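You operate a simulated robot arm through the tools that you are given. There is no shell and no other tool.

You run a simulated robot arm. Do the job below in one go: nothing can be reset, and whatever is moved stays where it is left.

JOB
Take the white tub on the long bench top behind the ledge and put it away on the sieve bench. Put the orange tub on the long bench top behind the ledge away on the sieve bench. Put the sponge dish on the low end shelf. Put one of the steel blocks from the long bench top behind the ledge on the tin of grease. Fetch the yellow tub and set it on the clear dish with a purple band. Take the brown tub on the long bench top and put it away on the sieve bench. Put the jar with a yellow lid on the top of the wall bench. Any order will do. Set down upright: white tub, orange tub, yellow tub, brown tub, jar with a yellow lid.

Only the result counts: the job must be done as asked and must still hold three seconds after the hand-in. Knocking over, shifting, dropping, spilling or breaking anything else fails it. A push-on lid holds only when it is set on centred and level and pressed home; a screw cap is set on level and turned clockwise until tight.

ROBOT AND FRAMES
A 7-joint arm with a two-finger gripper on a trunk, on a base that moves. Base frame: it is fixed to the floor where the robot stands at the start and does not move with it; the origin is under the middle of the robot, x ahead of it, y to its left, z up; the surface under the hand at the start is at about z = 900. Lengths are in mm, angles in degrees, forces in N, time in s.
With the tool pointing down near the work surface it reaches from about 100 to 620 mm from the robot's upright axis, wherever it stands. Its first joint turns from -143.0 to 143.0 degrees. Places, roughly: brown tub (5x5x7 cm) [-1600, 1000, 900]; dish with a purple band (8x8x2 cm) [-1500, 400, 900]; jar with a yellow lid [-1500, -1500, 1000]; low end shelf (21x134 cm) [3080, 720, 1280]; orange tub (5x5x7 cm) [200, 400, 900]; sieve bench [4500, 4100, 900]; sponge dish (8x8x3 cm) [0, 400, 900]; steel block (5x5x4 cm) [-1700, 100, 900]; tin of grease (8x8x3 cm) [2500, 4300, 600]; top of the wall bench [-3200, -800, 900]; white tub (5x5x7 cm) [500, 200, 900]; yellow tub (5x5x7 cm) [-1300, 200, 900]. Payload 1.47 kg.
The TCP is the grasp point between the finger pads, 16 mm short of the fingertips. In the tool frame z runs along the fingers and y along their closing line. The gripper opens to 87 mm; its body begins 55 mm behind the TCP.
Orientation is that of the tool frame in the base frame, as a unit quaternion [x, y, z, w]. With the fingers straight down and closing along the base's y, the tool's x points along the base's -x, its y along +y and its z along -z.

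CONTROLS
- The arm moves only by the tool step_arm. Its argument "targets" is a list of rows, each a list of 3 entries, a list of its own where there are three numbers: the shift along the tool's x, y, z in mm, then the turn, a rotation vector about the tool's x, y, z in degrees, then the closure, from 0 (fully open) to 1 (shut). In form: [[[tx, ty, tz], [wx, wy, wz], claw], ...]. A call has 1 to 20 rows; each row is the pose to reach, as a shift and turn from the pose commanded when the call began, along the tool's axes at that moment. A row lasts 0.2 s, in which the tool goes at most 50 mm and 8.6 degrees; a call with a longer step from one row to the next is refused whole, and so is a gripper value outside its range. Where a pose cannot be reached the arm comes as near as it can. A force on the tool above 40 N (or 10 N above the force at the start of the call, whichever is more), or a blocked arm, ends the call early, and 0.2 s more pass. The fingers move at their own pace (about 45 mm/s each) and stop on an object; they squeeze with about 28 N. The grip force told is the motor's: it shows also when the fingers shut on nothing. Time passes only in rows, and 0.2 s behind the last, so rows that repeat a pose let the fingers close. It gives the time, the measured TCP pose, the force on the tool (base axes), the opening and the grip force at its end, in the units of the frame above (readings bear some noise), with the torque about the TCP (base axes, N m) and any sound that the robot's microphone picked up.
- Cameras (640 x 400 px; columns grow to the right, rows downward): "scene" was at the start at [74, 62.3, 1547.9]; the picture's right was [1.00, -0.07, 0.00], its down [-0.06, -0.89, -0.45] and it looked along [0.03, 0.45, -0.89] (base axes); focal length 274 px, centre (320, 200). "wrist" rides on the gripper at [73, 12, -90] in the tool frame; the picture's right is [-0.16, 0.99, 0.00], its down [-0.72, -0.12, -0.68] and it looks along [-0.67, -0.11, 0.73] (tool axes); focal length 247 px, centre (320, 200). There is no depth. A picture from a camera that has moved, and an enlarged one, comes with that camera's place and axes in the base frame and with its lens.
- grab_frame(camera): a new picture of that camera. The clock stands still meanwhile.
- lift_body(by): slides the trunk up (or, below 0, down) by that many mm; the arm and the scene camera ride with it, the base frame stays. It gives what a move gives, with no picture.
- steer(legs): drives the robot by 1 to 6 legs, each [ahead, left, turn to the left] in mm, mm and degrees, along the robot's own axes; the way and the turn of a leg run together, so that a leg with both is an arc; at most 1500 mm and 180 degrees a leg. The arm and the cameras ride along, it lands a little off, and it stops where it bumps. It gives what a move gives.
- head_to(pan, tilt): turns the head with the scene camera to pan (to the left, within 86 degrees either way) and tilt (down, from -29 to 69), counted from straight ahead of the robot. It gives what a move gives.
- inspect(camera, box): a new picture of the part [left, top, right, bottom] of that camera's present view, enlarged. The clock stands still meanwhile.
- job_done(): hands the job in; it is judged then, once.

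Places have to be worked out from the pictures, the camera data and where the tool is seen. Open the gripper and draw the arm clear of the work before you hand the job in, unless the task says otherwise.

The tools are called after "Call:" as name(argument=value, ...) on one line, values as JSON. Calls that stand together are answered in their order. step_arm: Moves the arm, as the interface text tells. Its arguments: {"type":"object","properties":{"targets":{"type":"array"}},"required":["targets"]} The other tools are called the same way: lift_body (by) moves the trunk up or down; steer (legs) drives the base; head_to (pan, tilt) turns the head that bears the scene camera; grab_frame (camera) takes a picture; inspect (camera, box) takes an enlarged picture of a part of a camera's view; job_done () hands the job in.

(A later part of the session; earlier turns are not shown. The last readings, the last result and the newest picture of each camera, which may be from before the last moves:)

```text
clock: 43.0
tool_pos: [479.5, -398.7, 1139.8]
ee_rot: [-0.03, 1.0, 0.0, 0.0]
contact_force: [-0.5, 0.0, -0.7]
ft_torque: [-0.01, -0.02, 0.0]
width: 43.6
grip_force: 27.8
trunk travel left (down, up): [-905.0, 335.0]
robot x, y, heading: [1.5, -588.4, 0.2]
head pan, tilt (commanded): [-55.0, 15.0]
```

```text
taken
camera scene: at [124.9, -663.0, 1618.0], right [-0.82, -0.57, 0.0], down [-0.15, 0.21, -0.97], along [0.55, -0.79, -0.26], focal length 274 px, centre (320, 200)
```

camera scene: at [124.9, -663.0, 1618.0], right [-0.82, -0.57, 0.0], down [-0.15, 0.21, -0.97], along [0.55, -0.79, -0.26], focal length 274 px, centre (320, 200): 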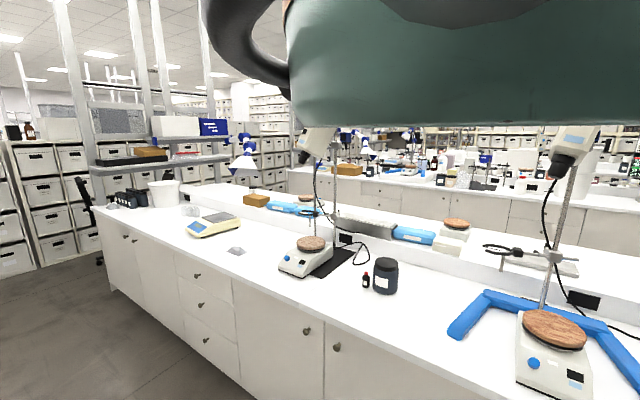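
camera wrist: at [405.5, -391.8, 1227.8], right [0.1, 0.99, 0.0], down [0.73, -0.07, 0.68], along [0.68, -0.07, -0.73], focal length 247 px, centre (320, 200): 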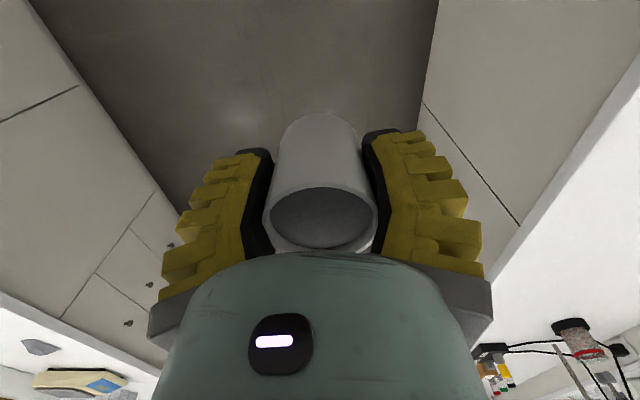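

Driving works; the robot is now at (0, −590) in the aisle with the tub in hand. I look to the left over the long bench to map the far side where the sieve bench should be.

Call:
head_to(pan=-58, tilt=-15)

Call:
head_to(pan=58, tilt=-15)

Call:
head_to(pan=58, tilt=15)

Call:
grab_frame(camera="scene")

Call:
head_to(pan=86, tilt=20)

Call:
grab_frame(camera="scene")

```text
clock: 43.9
tool_pos: [480.0, -400.6, 1138.9]
ee_rot: [-0.03, 1.0, -0.001, 0.0]
contact_force: [-0.3, 0.6, -1.0]
ft_torque: [-0.04, 0.0, -0.02]
width: 43.4
grip_force: 27.7
trunk travel left (down, up): [-905.0, 335.0]
robot x, y, heading: [4.3, -585.0, 0.4]
head pan, tilt (commanded): [-58.0, -15.0]
```

```text
clock: 45.9
tool_pos: [479.1, -400.4, 1139.0]
ee_rot: [-0.03, 1.0, 0.0, 0.001]
contact_force: [-0.5, 0.3, -0.6]
ft_torque: [0.0, 0.0, 0.0]
width: 43.3
grip_force: 27.6
trunk travel left (down, up): [-905.0, 335.0]
robot x, y, heading: [-1.4, -585.2, 0.3]
head pan, tilt (commanded): [58.0, -15.0]
```

```text
clock: 46.8
tool_pos: [480.3, -399.9, 1139.3]
ee_rot: [-0.029, 1.0, 0.0, -0.001]
contact_force: [-0.3, -0.3, -1.1]
ft_torque: [-0.01, -0.02, 0.0]
width: 43.2
grip_force: 28.2
trunk travel left (down, up): [-905.0, 335.0]
robot x, y, heading: [2.5, -584.9, 0.3]
head pan, tilt (commanded): [58.0, 15.0]
```

```text
taken
camera scene: at [120.4, -506.9, 1618.0], right [0.85, -0.52, 0.0], down [-0.14, -0.22, -0.97], along [0.51, 0.82, -0.26], focal length 274 px, centre (320, 200)
```

scene: 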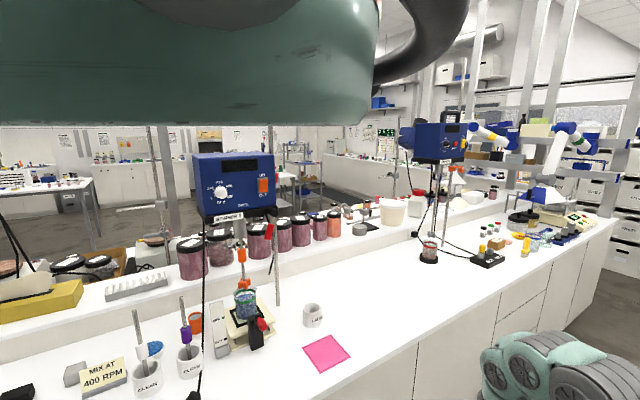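

```text
clock: 47.8
tool_pos: [479.1, -400.0, 1138.6]
ee_rot: [-0.029, 1.0, 0.0, -0.001]
contact_force: [0.1, -0.3, -0.6]
ft_torque: [-0.02, 0.0, -0.02]
width: 43.5
grip_force: 28.0
trunk travel left (down, up): [-905.0, 335.0]
robot x, y, heading: [2.6, -588.3, 0.4]
head pan, tilt (commanded): [85.9, 20.0]
```

```text
taken
camera scene: at [77.5, -493.5, 1609.8], right [1.0, -0.07, 0.0], down [-0.02, -0.34, -0.94], along [0.06, 0.94, -0.34], focal length 274 px, centre (320, 200)
```

scene: 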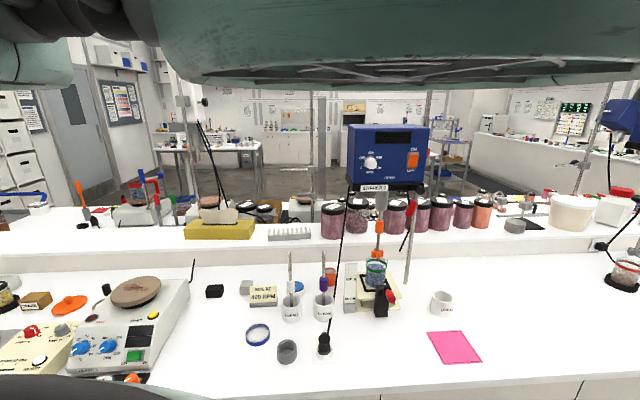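

Good overview of the bench. I enlarge the near part to identify the sponge dish and neighbours, and the far part to find the sieve bench.

Call:
inspect(camera="scene", box=[200, 240, 480, 400])

Call:
inspect(camera="scene", box=[100, 90, 370, 240])

Call:
inspect(camera="scene", box=[370, 80, 640, 240])

Call:
inspect(camera="scene", box=[0, 240, 280, 400])

```text
2.29 times, centred on (340, 320) of scene
camera zoom: at [77.5, -493.5, 1609.8], right [1.0, -0.07, 0.0], down [-0.02, -0.34, -0.94], along [0.06, 0.94, -0.34], focal length 625 px, centre (274, -74)
```

zoom: 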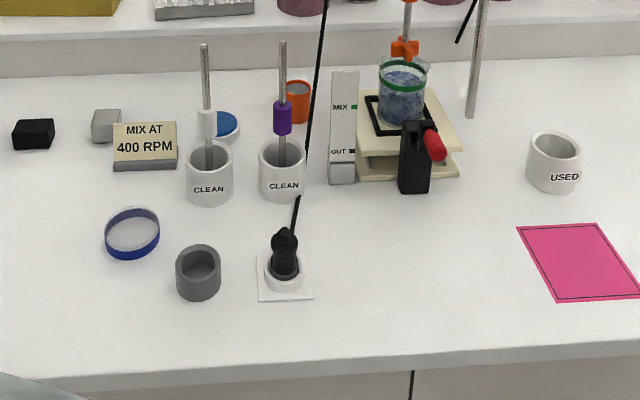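

```text
2.37 times, centred on (235, 165) of scene
camera zoom: at [77.5, -493.5, 1609.8], right [1.0, -0.07, 0.0], down [-0.02, -0.34, -0.94], along [0.06, 0.94, -0.34], focal length 648 px, centre (522, 283)
```

zoom: 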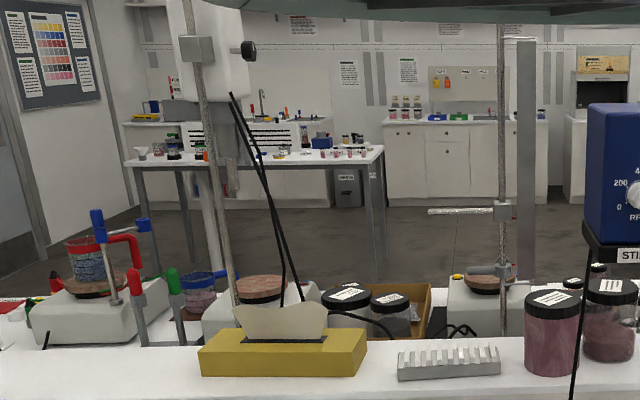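

```text
2.37 times, centred on (505, 160) of scene
camera zoom: at [77.5, -493.5, 1609.8], right [1.0, -0.07, 0.0], down [-0.02, -0.34, -0.94], along [0.06, 0.94, -0.34], focal length 648 px, centre (-118, 295)
```

zoom: 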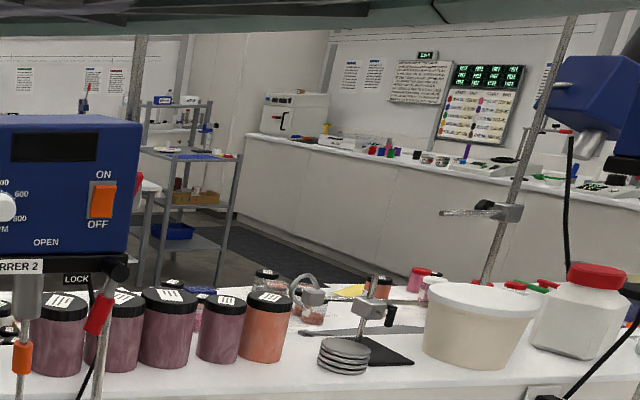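

```text
2.29 times, centred on (140, 320) of scene
camera zoom: at [77.5, -493.5, 1609.8], right [1.0, -0.07, 0.0], down [-0.02, -0.34, -0.94], along [0.06, 0.94, -0.34], focal length 625 px, centre (731, -74)
```

zoom: 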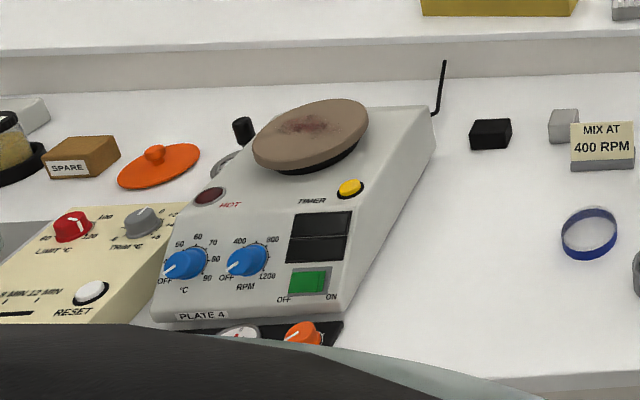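

The sponge dish is the white dish with blue sponge at about (44, 431), and a bench along the far right wall (x ≈ 3900+) should be the sieve bench, with a metal cart near (2500, 4300). I turn right by 50° in the open aisle so the head can look along +x before driving there.

Call:
steer(legs=[[0, -100, -55]])

Call:
head_to(pan=60, tilt=10)

Call:
grab_frame(camera="scene")

```text
clock: 50.6
tool_pos: [388.8, -952.5, 1139.8]
ee_rot: [0.432, 0.902, 0.0, 0.0]
contact_force: [0.1, -0.9, -1.8]
ft_torque: [-0.02, 0.01, -0.01]
width: 43.1
grip_force: 27.9
trunk travel left (down, up): [-905.0, 335.0]
robot x, y, heading: [-43.0, -671.3, -54.5]
head pan, tilt (commanded): [85.9, 20.0]
```

```text
clock: 51.5
tool_pos: [387.1, -953.1, 1138.6]
ee_rot: [0.432, 0.902, -0.001, 0.0]
contact_force: [0.2, -0.5, -1.0]
ft_torque: [0.02, -0.01, -0.02]
width: 43.2
grip_force: 28.1
trunk travel left (down, up): [-905.0, 335.0]
robot x, y, heading: [-40.1, -672.2, -54.3]
head pan, tilt (commanded): [60.0, 10.0]
```

```text
taken
camera scene: at [91.3, -719.9, 1626.0], right [0.1, -0.99, 0.0], down [-0.17, -0.02, -0.98], along [0.98, 0.1, -0.17], focal length 274 px, centre (320, 200)
```

scene: 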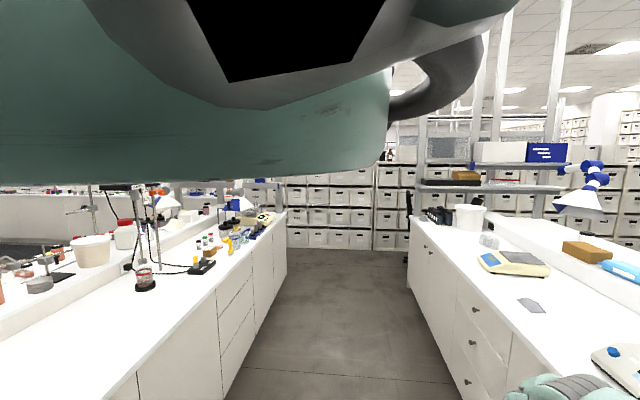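

The aisle is clear up to the archive shelves at x ≈ 5300. I drive about 2900 mm along +x in this heading and look again.

Call:
steer(legs=[[860, 1200, 0], [860, 1200, 0]])

Call:
grab_frame(camera="scene")

Call:
head_to(pan=86, tilt=15)

Call:
grab_frame(camera="scene")

```text
clock: 65.7
tool_pos: [3340.8, -841.9, 1139.1]
ee_rot: [0.408, 0.913, 0.0, 0.0]
contact_force: [0.2, 0.6, -0.6]
ft_torque: [0.03, 0.01, 0.0]
width: 42.9
grip_force: 27.8
trunk travel left (down, up): [-905.0, 335.0]
robot x, y, heading: [2897.5, -582.9, -51.2]
head pan, tilt (commanded): [60.0, 10.0]
```

```text
taken
camera scene: at [3032.5, -624.8, 1626.0], right [0.15, -0.99, 0.0], down [-0.17, -0.03, -0.98], along [0.97, 0.15, -0.17], focal length 274 px, centre (320, 200)
```

scene: 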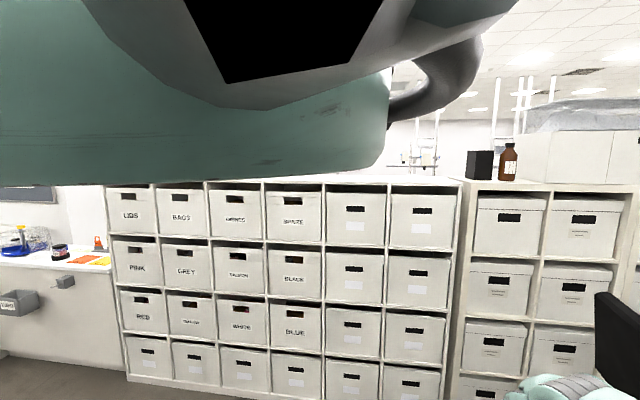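

```text
clock: 66.6
tool_pos: [3341.5, -841.3, 1139.4]
ee_rot: [0.407, 0.913, 0.001, 0.0]
contact_force: [-0.5, 0.5, -0.4]
ft_torque: [-0.02, -0.01, 0.04]
width: 42.5
grip_force: 27.5
trunk travel left (down, up): [-905.0, 335.0]
robot x, y, heading: [2896.0, -583.2, -50.8]
head pan, tilt (commanded): [85.9, 15.0]
```

```text
taken
camera scene: at [3017.4, -585.8, 1617.9], right [0.57, -0.82, 0.0], down [-0.21, -0.15, -0.97], along [0.79, 0.55, -0.26], focal length 274 px, centre (320, 200)
```

scene: 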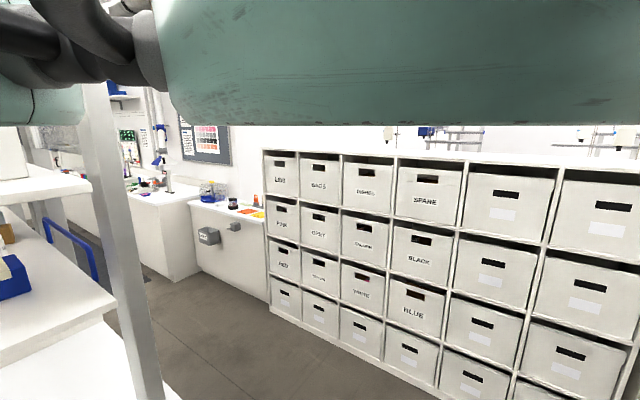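

The corridor past the bench end is about 1300 mm wide (low end shelf post near x 3240, archive shelf front near x 4600). I drive on to x ≈ 3750 and turn left to heading 90° so I can go ahead along +y with the arm leading.

Call:
steer(legs=[[535, 660, 0], [0, 0, 141]])

Call:
head_to(pan=86, tilt=15)

Call:
grab_frame(camera="scene")

Call:
head_to(pan=60, tilt=5)

Call:
grab_frame(camera="scene")

Call:
head_to(pan=60, tilt=-15)

Call:
head_to(pan=-60, tilt=-15)

Call:
head_to(pan=-60, tilt=10)

Call:
grab_frame(camera="scene")

```text
clock: 77.0
tool_pos: [3548.3, -110.5, 1138.5]
ee_rot: [0.736, -0.677, 0.001, 0.0]
contact_force: [-1.1, 0.3, 0.0]
ft_torque: [0.0, 0.0, 0.02]
width: 42.4
grip_force: 28.1
trunk travel left (down, up): [-905.0, 335.0]
robot x, y, heading: [3744.0, -583.8, 91.5]
head pan, tilt (commanded): [85.9, 15.0]
```

```text
clock: 77.6
tool_pos: [3547.8, -112.1, 1139.4]
ee_rot: [0.735, -0.678, 0.001, 0.0]
contact_force: [0.3, 1.1, -1.1]
ft_torque: [0.0, 0.02, 0.02]
width: 42.5
grip_force: 28.2
trunk travel left (down, up): [-905.0, 335.0]
robot x, y, heading: [3745.2, -581.9, 91.7]
head pan, tilt (commanded): [85.9, 15.0]
```

```text
taken
camera scene: at [3650.4, -510.8, 1617.9], right [0.04, 1.0, 0.0], down [0.26, -0.01, -0.97], along [-0.97, 0.04, -0.26], focal length 274 px, centre (320, 200)
```

scene: 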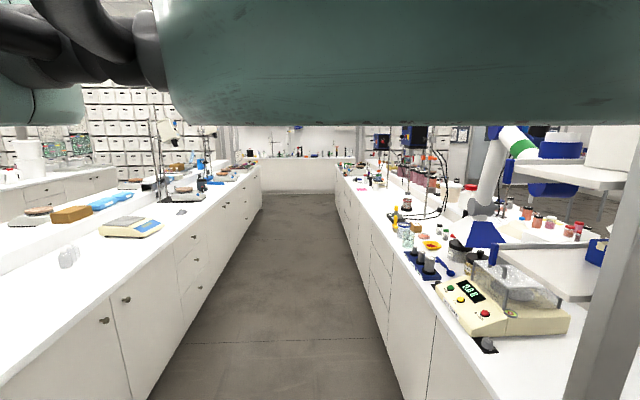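

```text
clock: 78.5
tool_pos: [3547.7, -111.4, 1139.0]
ee_rot: [0.735, -0.678, 0.0, 0.0]
contact_force: [0.3, 0.3, -1.3]
ft_torque: [0.01, 0.02, 0.02]
width: 42.5
grip_force: 27.6
trunk travel left (down, up): [-905.0, 335.0]
robot x, y, heading: [3751.7, -585.0, 91.5]
head pan, tilt (commanded): [60.0, 5.0]
```

```text
taken
camera scene: at [3662.8, -471.1, 1634.1], right [0.47, 0.88, 0.0], down [0.08, -0.04, -1.0], along [-0.88, 0.47, -0.09], focal length 274 px, centre (320, 200)
```

scene: 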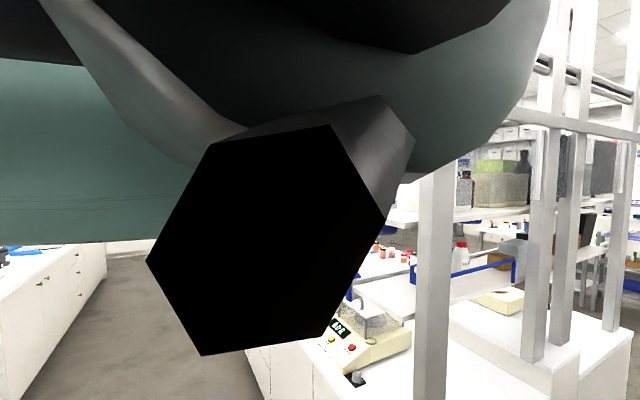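

```text
clock: 79.3
tool_pos: [3548.0, -111.2, 1139.3]
ee_rot: [0.735, -0.678, -0.001, 0.0]
contact_force: [0.7, 1.3, -0.8]
ft_torque: [-0.01, 0.0, -0.01]
width: 42.5
grip_force: 28.0
trunk travel left (down, up): [-905.0, 335.0]
robot x, y, heading: [3747.2, -582.3, 91.6]
head pan, tilt (commanded): [60.0, -15.0]
```

```text
clock: 81.3
tool_pos: [3547.3, -111.1, 1140.7]
ee_rot: [0.736, -0.677, 0.0, 0.0]
contact_force: [-0.3, -0.3, -0.5]
ft_torque: [0.0, -0.01, -0.02]
width: 42.7
grip_force: 27.9
trunk travel left (down, up): [-905.0, 335.0]
robot x, y, heading: [3747.8, -581.7, 91.6]
head pan, tilt (commanded): [-60.0, -15.0]
```

```text
clock: 82.2
tool_pos: [3547.6, -110.5, 1139.3]
ee_rot: [0.736, -0.677, 0.0, 0.0]
contact_force: [0.4, 0.3, -0.4]
ft_torque: [-0.03, 0.03, 0.01]
width: 42.7
grip_force: 28.2
trunk travel left (down, up): [-905.0, 335.0]
robot x, y, heading: [3744.9, -582.7, 91.5]
head pan, tilt (commanded): [-60.0, 10.0]
```

```text
taken
camera scene: at [3822.8, -465.8, 1626.1], right [0.53, -0.85, 0.0], down [-0.15, -0.09, -0.98], along [0.84, 0.52, -0.17], focal length 274 px, centre (320, 200)
```

scene: 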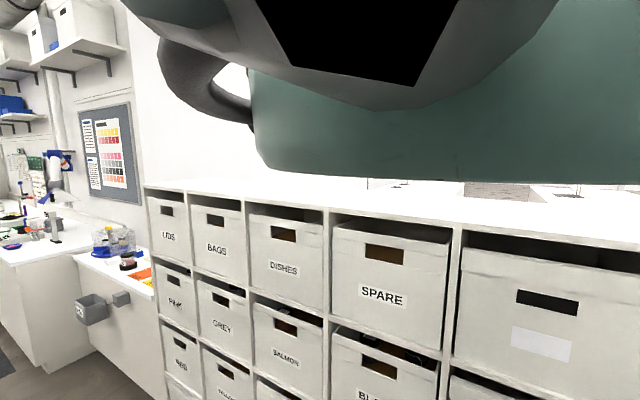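

The grip width has crept from 44.6 to about 42.5 mm, so I check the tub in the wrist view before going on.

Call:
grab_frame(camera="wrist")

```text
taken
camera wrist: at [3541.8, -184.6, 1227.8], right [-1.0, 0.08, 0.0], down [0.06, 0.73, 0.68], along [0.05, 0.68, -0.73], focal length 247 px, centre (320, 200)
```

wrist: 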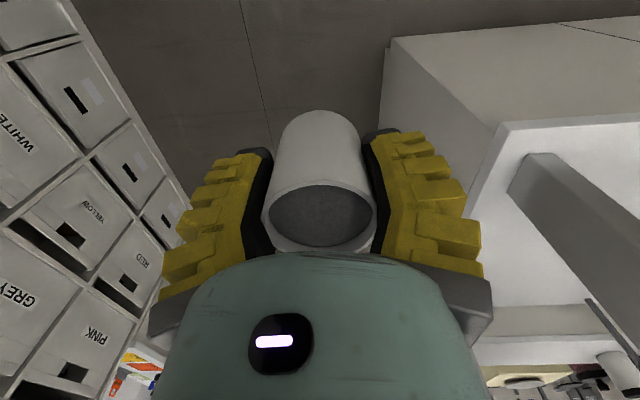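

The tub is seated as before. I drive ahead along +y by 1450 mm through the corridor and look again toward the right wall.

Call:
steer(legs=[[1450, -55, 0]])

Call:
head_to(pan=-58, tilt=15)

Call:
grab_frame(camera="scene")

Call:
grab_frame(camera="wrist")

```text
clock: 89.3
tool_pos: [3577.0, 1323.5, 1139.6]
ee_rot: [0.73, -0.683, -0.001, -0.001]
contact_force: [-0.8, 0.3, -1.1]
ft_torque: [0.0, 0.01, 0.0]
width: 42.2
grip_force: 28.4
trunk travel left (down, up): [-905.0, 335.0]
robot x, y, heading: [3768.1, 844.5, 91.0]
head pan, tilt (commanded): [-60.0, 10.0]
```

```text
clock: 90.0
tool_pos: [3578.7, 1322.3, 1139.2]
ee_rot: [0.731, -0.682, 0.0, 0.0]
contact_force: [0.5, 0.2, -0.6]
ft_torque: [-0.02, -0.03, -0.03]
width: 42.1
grip_force: 27.6
trunk travel left (down, up): [-905.0, 335.0]
robot x, y, heading: [3770.7, 849.3, 91.0]
head pan, tilt (commanded): [-58.0, 15.0]
```

```text
taken
camera scene: at [3846.8, 967.4, 1617.9], right [0.54, -0.84, 0.0], down [-0.22, -0.14, -0.97], along [0.81, 0.52, -0.26], focal length 274 px, centre (320, 200)
```

scene: 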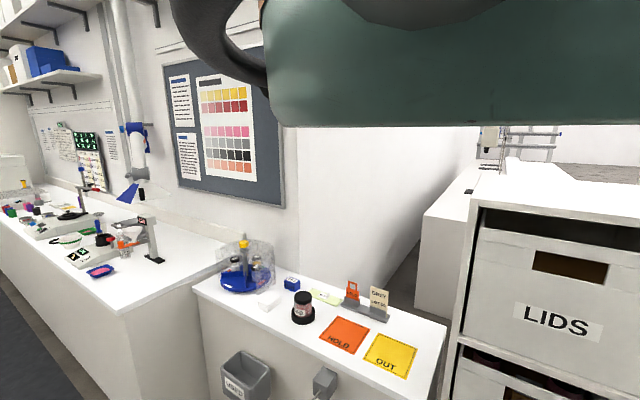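

```text
taken
camera wrist: at [3571.1, 1249.5, 1227.8], right [-1.0, 0.09, 0.0], down [0.07, 0.73, 0.68], along [0.06, 0.68, -0.73], focal length 247 px, centre (320, 200)
```

wrist: 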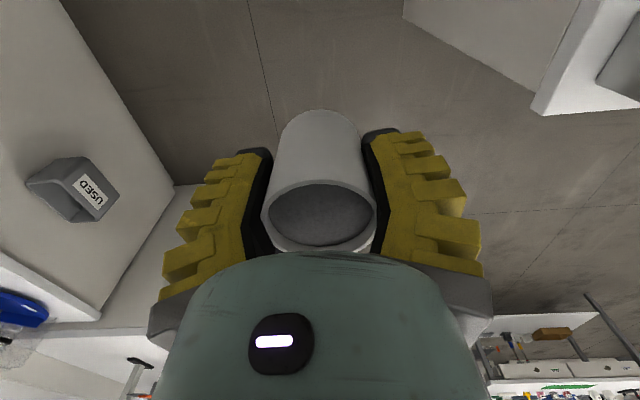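

The long bench along the wall starts near y ≈ 2170 on the left of this view. I enlarge it to see what stands on it.

Call:
inspect(camera="scene", box=[0, 150, 260, 320])

Call:
steer(legs=[[1450, 0, 0]])

Call:
grab_frame(camera="scene")

Call:
head_to(pan=-86, tilt=30)

Call:
grab_frame(camera="scene")

```text
2.35 times, centred on (130, 235) of scene
camera zoom: at [3846.8, 967.4, 1617.9], right [0.54, -0.84, 0.0], down [-0.22, -0.14, -0.97], along [0.81, 0.52, -0.26], focal length 644 px, centre (767, 118)
```

zoom: 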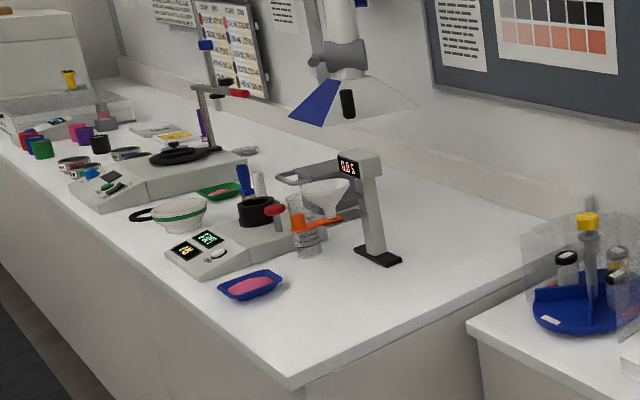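

```text
clock: 97.3
tool_pos: [3589.3, 2796.3, 1139.1]
ee_rot: [0.722, -0.692, 0.0, 0.0]
contact_force: [0.0, 0.1, -1.3]
ft_torque: [0.02, -0.01, 0.01]
width: 42.1
grip_force: 28.6
trunk travel left (down, up): [-905.0, 335.0]
robot x, y, heading: [3765.9, 2315.0, 89.3]
head pan, tilt (commanded): [-58.0, 15.0]
```

```text
taken
camera scene: at [3848.0, 2433.7, 1617.9], right [0.52, -0.85, 0.0], down [-0.22, -0.13, -0.97], along [0.83, 0.5, -0.26], focal length 274 px, centre (320, 200)
```

scene: 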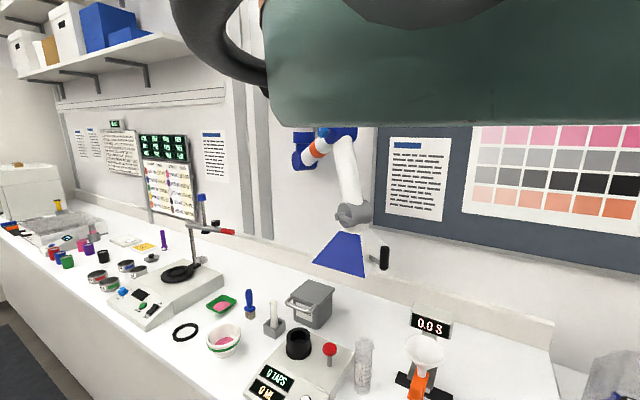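

```text
clock: 98.2
tool_pos: [3589.2, 2797.1, 1138.0]
ee_rot: [0.721, -0.692, 0.0, 0.0]
contact_force: [-1.1, -0.2, -0.1]
ft_torque: [0.0, 0.05, 0.02]
width: 41.9
grip_force: 27.7
trunk travel left (down, up): [-905.0, 335.0]
robot x, y, heading: [3764.2, 2317.7, 89.4]
head pan, tilt (commanded): [-85.9, 30.0]
```

```text
taken
camera scene: at [3858.5, 2390.5, 1593.8], right [0.06, -1.0, 0.0], down [-0.5, -0.03, -0.87], along [0.86, 0.05, -0.5], focal length 274 px, centre (320, 200)
```

scene: 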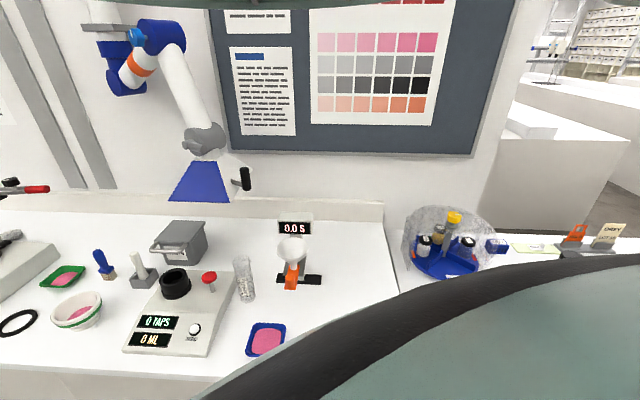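

The sieve bench top spans x ≈ 4196–5000 from y ≈ 2170 on, and its near right corner around (4300, 2330) is free between the pink tray (4294, 2563) and the end. I turn right so the arm points at +x over that spot.

Call:
steer(legs=[[0, 0, -110]])

Call:
grab_frame(camera="wrist")

Call:
head_to(pan=-60, tilt=-15)

Call:
head_to(pan=60, tilt=-15)

Call:
head_to(pan=58, tilt=35)

Call:
grab_frame(camera="scene")

```text
clock: 103.2
tool_pos: [4280.1, 2331.1, 1139.8]
ee_rot: [0.141, 0.99, -0.001, 0.0]
contact_force: [-0.5, 0.8, -0.5]
ft_torque: [0.04, 0.01, -0.01]
width: 42.1
grip_force: 28.2
trunk travel left (down, up): [-905.0, 335.0]
robot x, y, heading: [3765.8, 2314.3, -19.2]
head pan, tilt (commanded): [-85.9, 30.0]
```

```text
taken
camera wrist: at [4213.1, 2363.5, 1227.8], right [0.43, 0.9, 0.0], down [0.66, -0.31, 0.68], along [0.62, -0.29, -0.73], focal length 247 px, centre (320, 200)
```

wrist: 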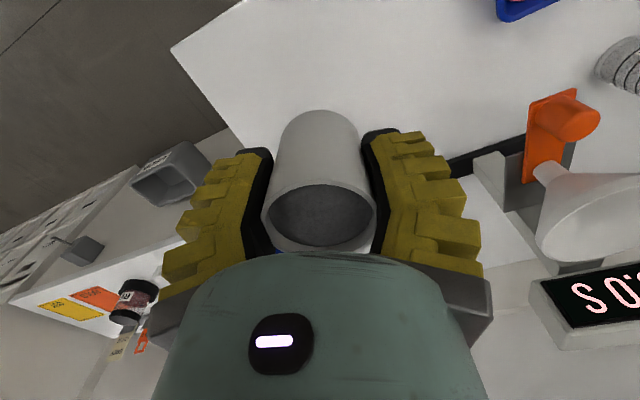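

```text
clock: 104.3
tool_pos: [4280.1, 2332.8, 1139.0]
ee_rot: [0.14, 0.99, 0.001, 0.0]
contact_force: [-0.4, 0.6, -1.2]
ft_torque: [0.01, -0.01, 0.0]
width: 42.2
grip_force: 28.5
trunk travel left (down, up): [-905.0, 335.0]
robot x, y, heading: [3765.4, 2312.7, -19.1]
head pan, tilt (commanded): [-60.0, -15.0]
```

```text
clock: 106.3
tool_pos: [4280.6, 2332.1, 1139.9]
ee_rot: [0.141, 0.99, 0.0, -0.001]
contact_force: [0.3, -0.4, -1.2]
ft_torque: [0.04, -0.01, 0.0]
width: 42.1
grip_force: 27.9
trunk travel left (down, up): [-905.0, 335.0]
robot x, y, heading: [3768.5, 2316.1, -19.3]
head pan, tilt (commanded): [60.0, -15.0]
```

```text
clock: 107.5
tool_pos: [4280.9, 2331.7, 1139.7]
ee_rot: [0.14, 0.99, -0.001, -0.001]
contact_force: [0.0, -0.8, -0.9]
ft_torque: [0.03, -0.01, 0.0]
width: 42.0
grip_force: 27.7
trunk travel left (down, up): [-905.0, 335.0]
robot x, y, heading: [3770.0, 2313.7, -19.4]
head pan, tilt (commanded): [58.0, 35.0]
```

```text
taken
camera scene: at [3902.1, 2347.2, 1586.0], right [0.63, -0.78, 0.0], down [-0.45, -0.36, -0.82], along [0.64, 0.51, -0.57], focal length 274 px, centre (320, 200)
```

scene: 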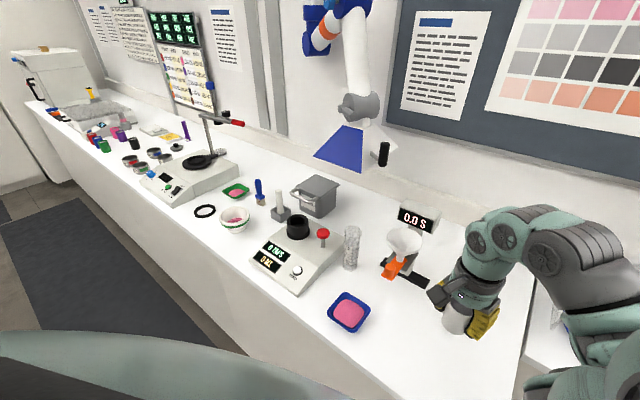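

The corner of the bench is at (4198, 2184), so the spot below the hand at (4281, 2332) is clear. I lower the tub slowly to just above its former holding height.

Call:
step_arm(targets=[[[0, 0, 40], [0, 0, 0], 1], [[0, 0, 80], [0, 0, 0], 1], [[0, 0, 120], [0, 0, 0], 1], [[0, 0, 160], [0, 0, 0], 1], [[0, 0, 185], [0, 0, 0], 1], [[0, 0, 196], [0, 0, 0], 1]])

Call:
grab_frame(camera="wrist")

```text
clock: 108.9
tool_pos: [4279.8, 2332.9, 942.2]
ee_rot: [0.14, 0.99, 0.0, 0.0]
contact_force: [0.4, -1.2, -1.2]
ft_torque: [0.0, 0.0, -0.03]
width: 42.5
grip_force: 28.2
trunk travel left (down, up): [-905.0, 335.0]
robot x, y, heading: [3768.4, 2318.8, -19.5]
head pan, tilt (commanded): [58.0, 35.0]
```

```text
taken
camera wrist: at [4212.0, 2363.7, 1031.1], right [0.43, 0.9, 0.0], down [0.66, -0.31, 0.68], along [0.62, -0.29, -0.73], focal length 247 px, centre (320, 200)
```

wrist: 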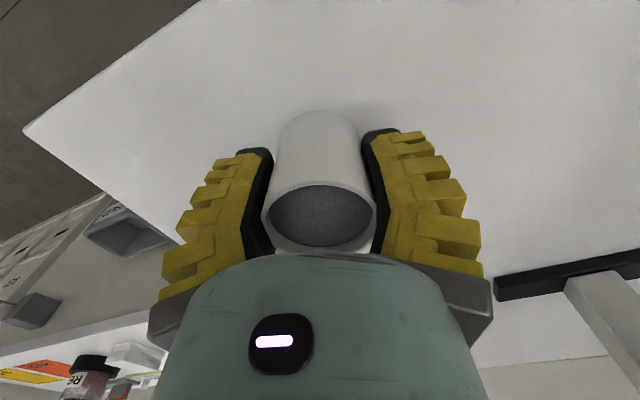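

No contact yet at z = 942. I go down in 2 mm steps to feel the bench.

Call:
step_arm(targets=[[[0, 0, 2], [0, 0, 0], 1], [[0, 0, 4], [0, 0, 0], 1]])

Call:
step_arm(targets=[[[0, 0, 1.5], [0, 0, 0], 1]])

```text
clock: 109.5
tool_pos: [4279.9, 2330.7, 939.0]
ee_rot: [0.141, 0.99, 0.001, -0.001]
contact_force: [0.2, -0.1, -0.2]
ft_torque: [-0.04, 0.01, -0.01]
width: 42.2
grip_force: 27.7
trunk travel left (down, up): [-905.0, 335.0]
robot x, y, heading: [3766.2, 2316.1, -19.1]
head pan, tilt (commanded): [58.0, 35.0]
```

```text
clock: 109.9
tool_pos: [4280.8, 2331.9, 937.7]
ee_rot: [0.14, 0.99, 0.0, 0.0]
contact_force: [-0.6, -0.2, 0.6]
ft_torque: [0.01, 0.0, 0.04]
width: 42.1
grip_force: 27.9
trunk travel left (down, up): [-905.0, 335.0]
robot x, y, heading: [3768.7, 2314.3, -19.3]
head pan, tilt (commanded): [58.0, 35.0]
```

The tub's weight (about −1 N) has just vanished from the reading, so the bench is reached. One more millimetre to confirm.

Call:
step_arm(targets=[[[0, 0, 1], [0, 0, 0], 1], [[0, 0, 1.5], [0, 0, 0], 1]])

```text
clock: 110.5
tool_pos: [4280.5, 2331.7, 937.9]
ee_rot: [0.141, 0.99, 0.001, 0.0]
contact_force: [-3.3, -1.5, 9.7]
ft_torque: [-0.11, 0.02, -0.04]
width: 42.3
grip_force: 27.7
trunk travel left (down, up): [-905.0, 335.0]
robot x, y, heading: [3767.3, 2317.2, -19.2]
head pan, tilt (commanded): [58.0, 35.0]
```

Contact confirmed (9.7 N up). I ease back 1 mm, open the fingers fully, and rise straight up.

Call:
step_arm(targets=[[[0, 0, -1], [0, 0, 0], 1], [[0, 0, -1], [0, 0, 0], 0.6], [[0, 0, -1], [0, 0, 0], 0.3], [[0, 0, -1], [0, 0, 0], 0], [[0, 0, -1], [0, 0, 0], 0], [[0, 0, -1], [0, 0, 0], 0]])

Call:
grab_frame(camera="wrist")

```text
clock: 111.9
tool_pos: [4281.1, 2333.5, 937.2]
ee_rot: [0.141, 0.99, -0.001, 0.0]
contact_force: [0.3, -0.4, 0.4]
ft_torque: [0.03, -0.04, 0.0]
width: 87.2
grip_force: 0.1
trunk travel left (down, up): [-905.0, 335.0]
robot x, y, heading: [3765.1, 2311.7, -19.3]
head pan, tilt (commanded): [58.0, 35.0]
```

```text
taken
camera wrist: at [4213.2, 2363.7, 1026.1], right [0.43, 0.9, 0.0], down [0.66, -0.31, 0.68], along [0.62, -0.29, -0.73], focal length 247 px, centre (320, 200)
```

wrist: 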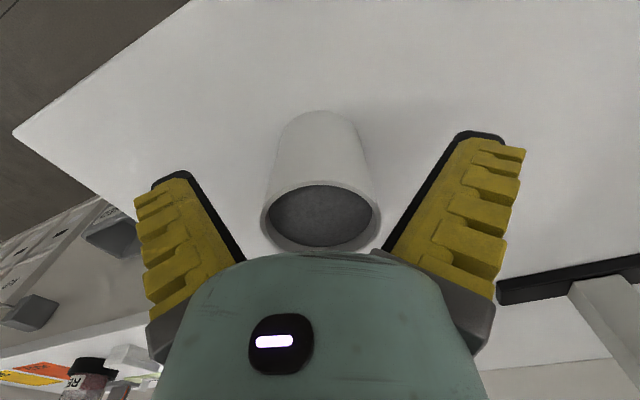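

The white tub stands free on the sieve bench. I rise 220 mm and then look for the cart with the tin of grease while I am on this side.

Call:
step_arm(targets=[[[0, 0, -30], [0, 0, 0], 0], [[0, 0, -75], [0, 0, 0], 0], [[0, 0, -120], [0, 0, 0], 0], [[0, 0, -165], [0, 0, 0], 0], [[0, 0, -205], [0, 0, 0], 0]])

Call:
grab_frame(camera="scene")

Call:
steer(legs=[[0, 0, 109]])

Call:
head_to(pan=58, tilt=15)

Call:
grab_frame(camera="scene")

Call:
head_to(pan=86, tilt=15)

Call:
grab_frame(camera="scene")

```text
clock: 113.1
tool_pos: [4279.7, 2331.5, 1142.8]
ee_rot: [0.14, 0.99, 0.002, -0.001]
contact_force: [0.0, -0.3, -0.5]
ft_torque: [0.0, -0.03, 0.0]
width: 86.9
grip_force: 0.1
trunk travel left (down, up): [-905.0, 335.0]
robot x, y, heading: [3766.2, 2319.8, -18.7]
head pan, tilt (commanded): [58.0, 35.0]
```

```text
taken
camera scene: at [3902.1, 2347.4, 1586.0], right [0.63, -0.78, 0.0], down [-0.45, -0.36, -0.82], along [0.64, 0.51, -0.57], focal length 274 px, centre (320, 200)
```

scene: 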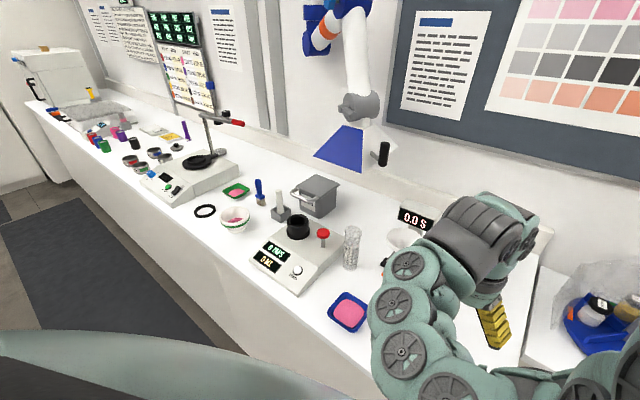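

```text
clock: 118.0
tool_pos: [3598.9, 2799.4, 1142.6]
ee_rot: [0.715, -0.699, 0.0, 0.0]
contact_force: [-0.5, 0.1, -0.2]
ft_torque: [0.02, -0.02, -0.01]
width: 86.7
grip_force: 0.1
trunk travel left (down, up): [-905.0, 335.0]
robot x, y, heading: [3768.8, 2315.2, 88.1]
head pan, tilt (commanded): [58.0, 35.0]
```

```text
clock: 118.8
tool_pos: [3599.7, 2799.7, 1142.7]
ee_rot: [0.715, -0.7, 0.0, 0.0]
contact_force: [-1.2, 0.0, 1.1]
ft_torque: [0.03, -0.04, -0.03]
width: 87.1
grip_force: 0.0
trunk travel left (down, up): [-905.0, 335.0]
robot x, y, heading: [3768.8, 2314.6, 87.9]
head pan, tilt (commanded): [58.0, 15.0]
```

```text
taken
camera scene: at [3691.9, 2437.1, 1617.8], right [0.56, 0.83, 0.0], down [0.22, -0.14, -0.97], along [-0.8, 0.54, -0.26], focal length 274 px, centre (320, 200)
```

scene: 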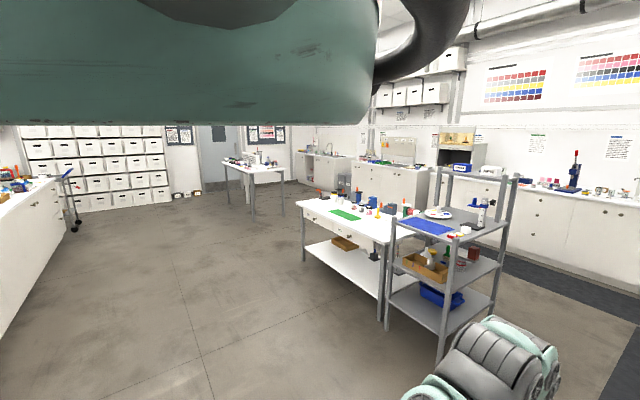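

```text
clock: 119.8
tool_pos: [3599.6, 2798.7, 1143.2]
ee_rot: [0.715, -0.699, 0.0, 0.0]
contact_force: [-0.2, -0.4, 0.4]
ft_torque: [-0.02, -0.01, -0.01]
width: 87.0
grip_force: 0.1
trunk travel left (down, up): [-905.0, 335.0]
robot x, y, heading: [3768.9, 2312.5, 88.2]
head pan, tilt (commanded): [85.9, 15.0]
```

```text
taken
camera scene: at [3676.6, 2394.7, 1617.9], right [0.1, 0.99, 0.0], down [0.26, -0.03, -0.97], along [-0.96, 0.1, -0.26], focal length 274 px, centre (320, 200)
```

scene: 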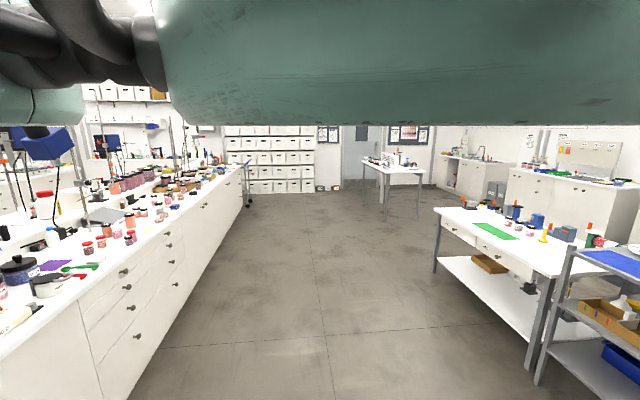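

The cart with three shelves stands near a table. I turn the head back and enlarge it to find the tin of grease.

Call:
head_to(pan=58, tilt=15)

Call:
inspect(camera="scene", box=[360, 170, 540, 350])

```text
clock: 120.7
tool_pos: [3599.2, 2799.7, 1142.8]
ee_rot: [0.716, -0.698, -0.001, 0.0]
contact_force: [-0.2, 0.0, 0.5]
ft_torque: [-0.02, -0.01, 0.0]
width: 87.2
grip_force: 0.1
trunk travel left (down, up): [-905.0, 335.0]
robot x, y, heading: [3767.6, 2316.7, 88.1]
head pan, tilt (commanded): [58.0, 15.0]
```

```text
2.22 times, centred on (450, 260) of scene
camera zoom: at [3691.8, 2437.0, 1617.9], right [0.56, 0.83, 0.0], down [0.22, -0.14, -0.97], along [-0.8, 0.54, -0.26], focal length 608 px, centre (31, 67)
```

zoom: 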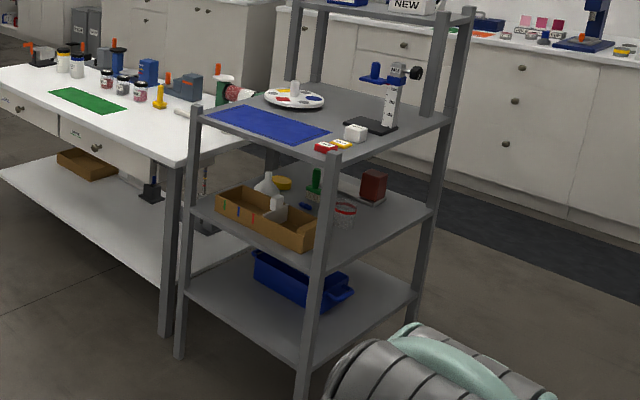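

The tin of grease seems to be the round yellow-lidded thing near (2504, 4366) on the cart's middle shelf; I'll study it when I bring the block. The room north of the long bench is open, so I turn to heading 180° and drive west to fetch the brown tub from that side.

Call:
steer(legs=[[0, 0, 92], [1450, 120, 0], [1450, 120, 0]])

Call:
head_to(pan=58, tilt=12)

Call:
grab_frame(camera="scene")

```text
clock: 138.8
tool_pos: [361.7, 1847.8, 1142.8]
ee_rot: [0.999, 0.033, -0.001, 0.0]
contact_force: [0.0, 0.2, 0.5]
ft_torque: [0.02, 0.0, -0.01]
width: 86.7
grip_force: 0.1
trunk travel left (down, up): [-905.0, 335.0]
robot x, y, heading: [835.4, 2036.5, -179.5]
head pan, tilt (commanded): [58.0, 15.0]
```

```text
clock: 139.5
tool_pos: [361.0, 1846.3, 1143.1]
ee_rot: [0.999, 0.032, -0.001, 0.0]
contact_force: [0.0, 0.3, 1.1]
ft_torque: [0.01, 0.0, -0.02]
width: 87.0
grip_force: 0.2
trunk travel left (down, up): [-905.0, 335.0]
robot x, y, heading: [840.5, 2037.6, -179.4]
head pan, tilt (commanded): [58.0, 12.0]
```

```text
taken
camera scene: at [718.7, 1956.0, 1622.8], right [-0.85, 0.52, 0.0], down [0.11, 0.18, -0.98], along [-0.51, -0.84, -0.21], focal length 274 px, centre (320, 200)
```

scene: 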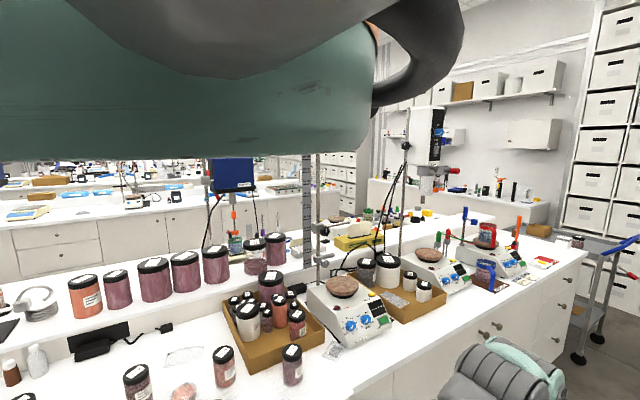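

The bench's west end is near x ≈ −1840 with a hand trolley beyond. I drive on 1500 mm west and look for the brown tub.

Call:
steer(legs=[[1500, 50, 0]])

Call:
grab_frame(camera="scene")

Call:
inspect(camera="scene", box=[300, 160, 640, 400])

```text
refused: leg 1 is longer than a leg can be; nothing moved
```

```text
taken
camera scene: at [718.7, 1956.0, 1622.8], right [-0.85, 0.52, 0.0], down [0.11, 0.18, -0.98], along [-0.51, -0.84, -0.21], focal length 274 px, centre (320, 200)
```

scene: 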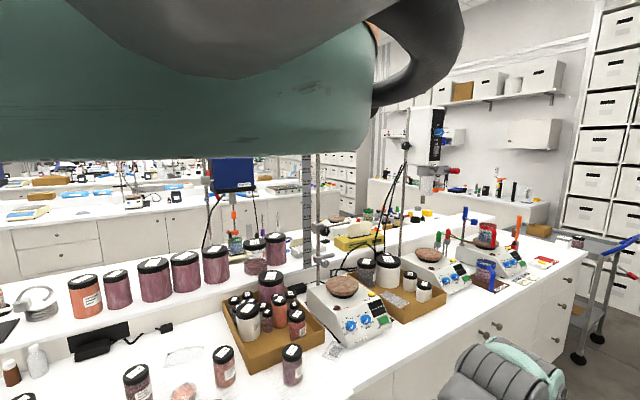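

```text
1.67 times, centred on (470, 280) of scene
camera zoom: at [718.7, 1956.0, 1622.8], right [-0.85, 0.52, 0.0], down [0.11, 0.18, -0.98], along [-0.51, -0.84, -0.21], focal length 456 px, centre (70, 67)
```

zoom: 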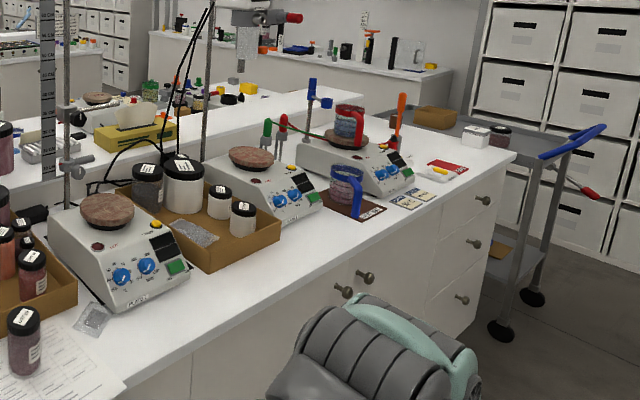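

One leg was too long and was refused. I drive 1450 mm ahead and look again.

Call:
steer(legs=[[1450, 60, 0]])

Call:
grab_frame(camera="scene")

Call:
head_to(pan=60, tilt=30)

Call:
grab_frame(camera="scene")

```text
clock: 146.6
tool_pos: [-1080.3, 1765.0, 1142.6]
ee_rot: [0.999, 0.035, 0.0, 0.0]
contact_force: [1.0, 0.9, 0.1]
ft_torque: [0.0, 0.01, -0.01]
width: 87.0
grip_force: 0.1
trunk travel left (down, up): [-905.0, 335.0]
robot x, y, heading: [-606.5, 1954.2, -178.8]
head pan, tilt (commanded): [58.0, 12.0]
```

```text
taken
camera scene: at [-723.6, 1875.1, 1622.8], right [-0.86, 0.52, 0.0], down [0.11, 0.18, -0.98], along [-0.5, -0.84, -0.21], focal length 274 px, centre (320, 200)
```

scene: 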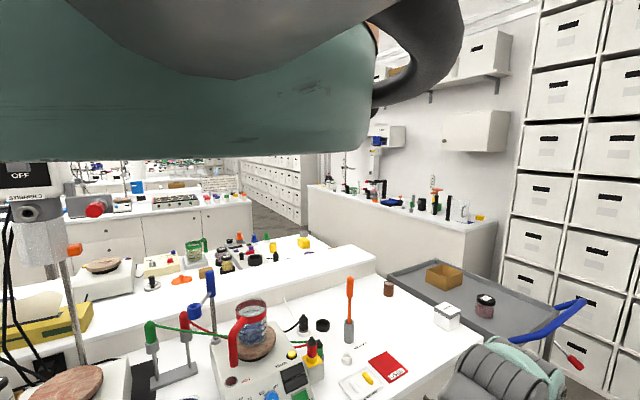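

```text
clock: 147.4
tool_pos: [-1081.4, 1764.7, 1142.9]
ee_rot: [0.999, 0.035, 0.0, 0.0]
contact_force: [-0.2, -0.1, 0.5]
ft_torque: [-0.01, -0.01, 0.0]
width: 86.8
grip_force: 0.2
trunk travel left (down, up): [-905.0, 335.0]
robot x, y, heading: [-605.2, 1957.2, -179.0]
head pan, tilt (commanded): [60.0, 30.0]
```

```text
taken
camera scene: at [-719.5, 1875.9, 1593.8], right [-0.87, 0.49, 0.0], down [0.24, 0.44, -0.87], along [-0.42, -0.76, -0.5], focal length 274 px, centre (320, 200)
```

scene: 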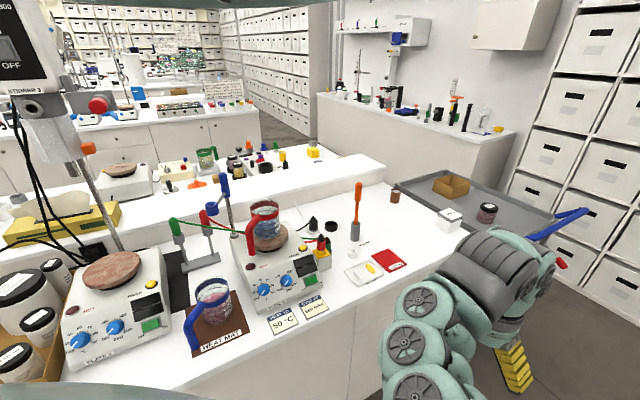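

The brown tub is visible near the back of the bench at about (−1615, 1020). I enlarge that area to see its surroundings and the bench's corner.

Call:
inspect(camera="scene", box=[320, 150, 480, 290])

Call:
grab_frame(camera="wrist")

```text
2.86 times, centred on (400, 220) of scene
camera zoom: at [-719.5, 1875.9, 1593.8], right [-0.87, 0.49, 0.0], down [0.24, 0.44, -0.87], along [-0.42, -0.76, -0.5], focal length 781 px, centre (91, 143)
```

zoom: 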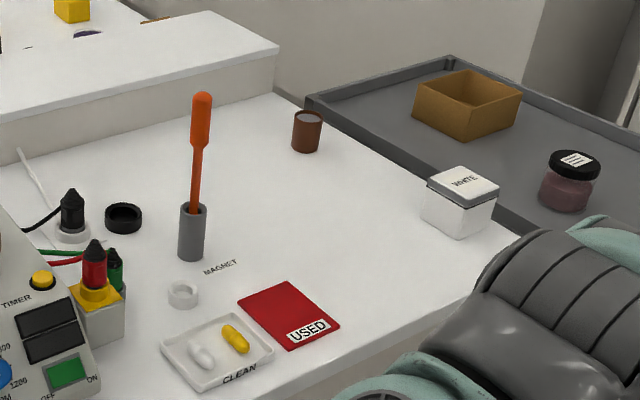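

```text
taken
camera wrist: at [-1007.6, 1759.2, 1231.4], right [-0.09, -1.0, 0.0], down [-0.73, 0.07, 0.68], along [-0.68, 0.06, -0.73], focal length 247 px, centre (320, 200)
```

wrist: 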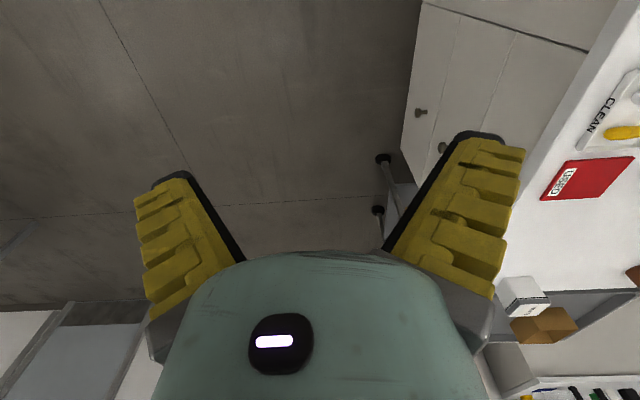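

The brown tub stands at (−1615, 1026), free on all sides; a tall orange rod is at about (−1270, 1172). I drive to x ≈ −1615 in the open area north of it and turn left so the arm points straight at the bench.

Call:
steer(legs=[[1010, -50, 0], [0, 0, 69]])

Call:
grab_frame(camera="wrist")

Call:
grab_frame(camera="scene")

```text
clock: 155.7
tool_pos: [-1594.1, 1468.3, 1142.7]
ee_rot: [0.797, 0.604, 0.0, 0.0]
contact_force: [0.0, 0.2, -0.6]
ft_torque: [0.04, -0.02, 0.01]
width: 87.0
grip_force: 0.1
trunk travel left (down, up): [-905.0, 335.0]
robot x, y, heading: [-1612.8, 1978.7, -108.9]
head pan, tilt (commanded): [60.0, 30.0]
```

```text
taken
camera wrist: at [-1563.3, 1535.5, 1231.4], right [0.91, -0.42, 0.0], down [-0.31, -0.67, 0.68], along [-0.28, -0.62, -0.73], focal length 247 px, centre (320, 200)
```

wrist: 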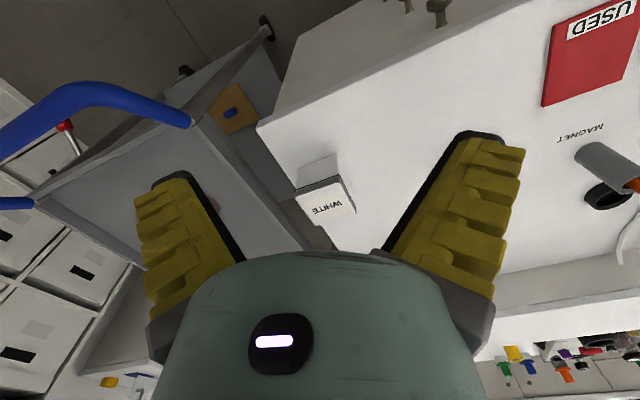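

```text
taken
camera scene: at [-1576.3, 1845.7, 1593.7], right [-0.75, -0.66, 0.0], down [-0.33, 0.38, -0.87], along [0.57, -0.65, -0.5], focal length 274 px, centre (320, 200)
```

scene: 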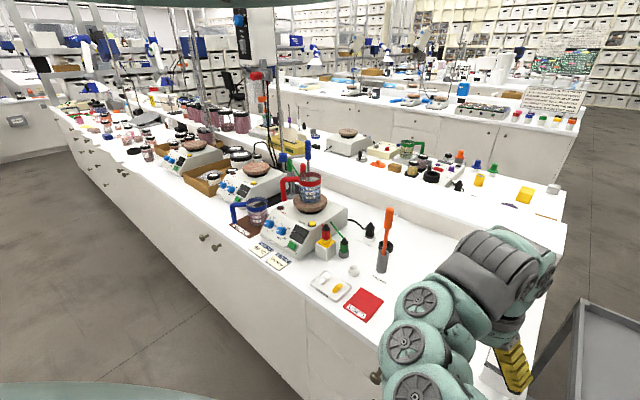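

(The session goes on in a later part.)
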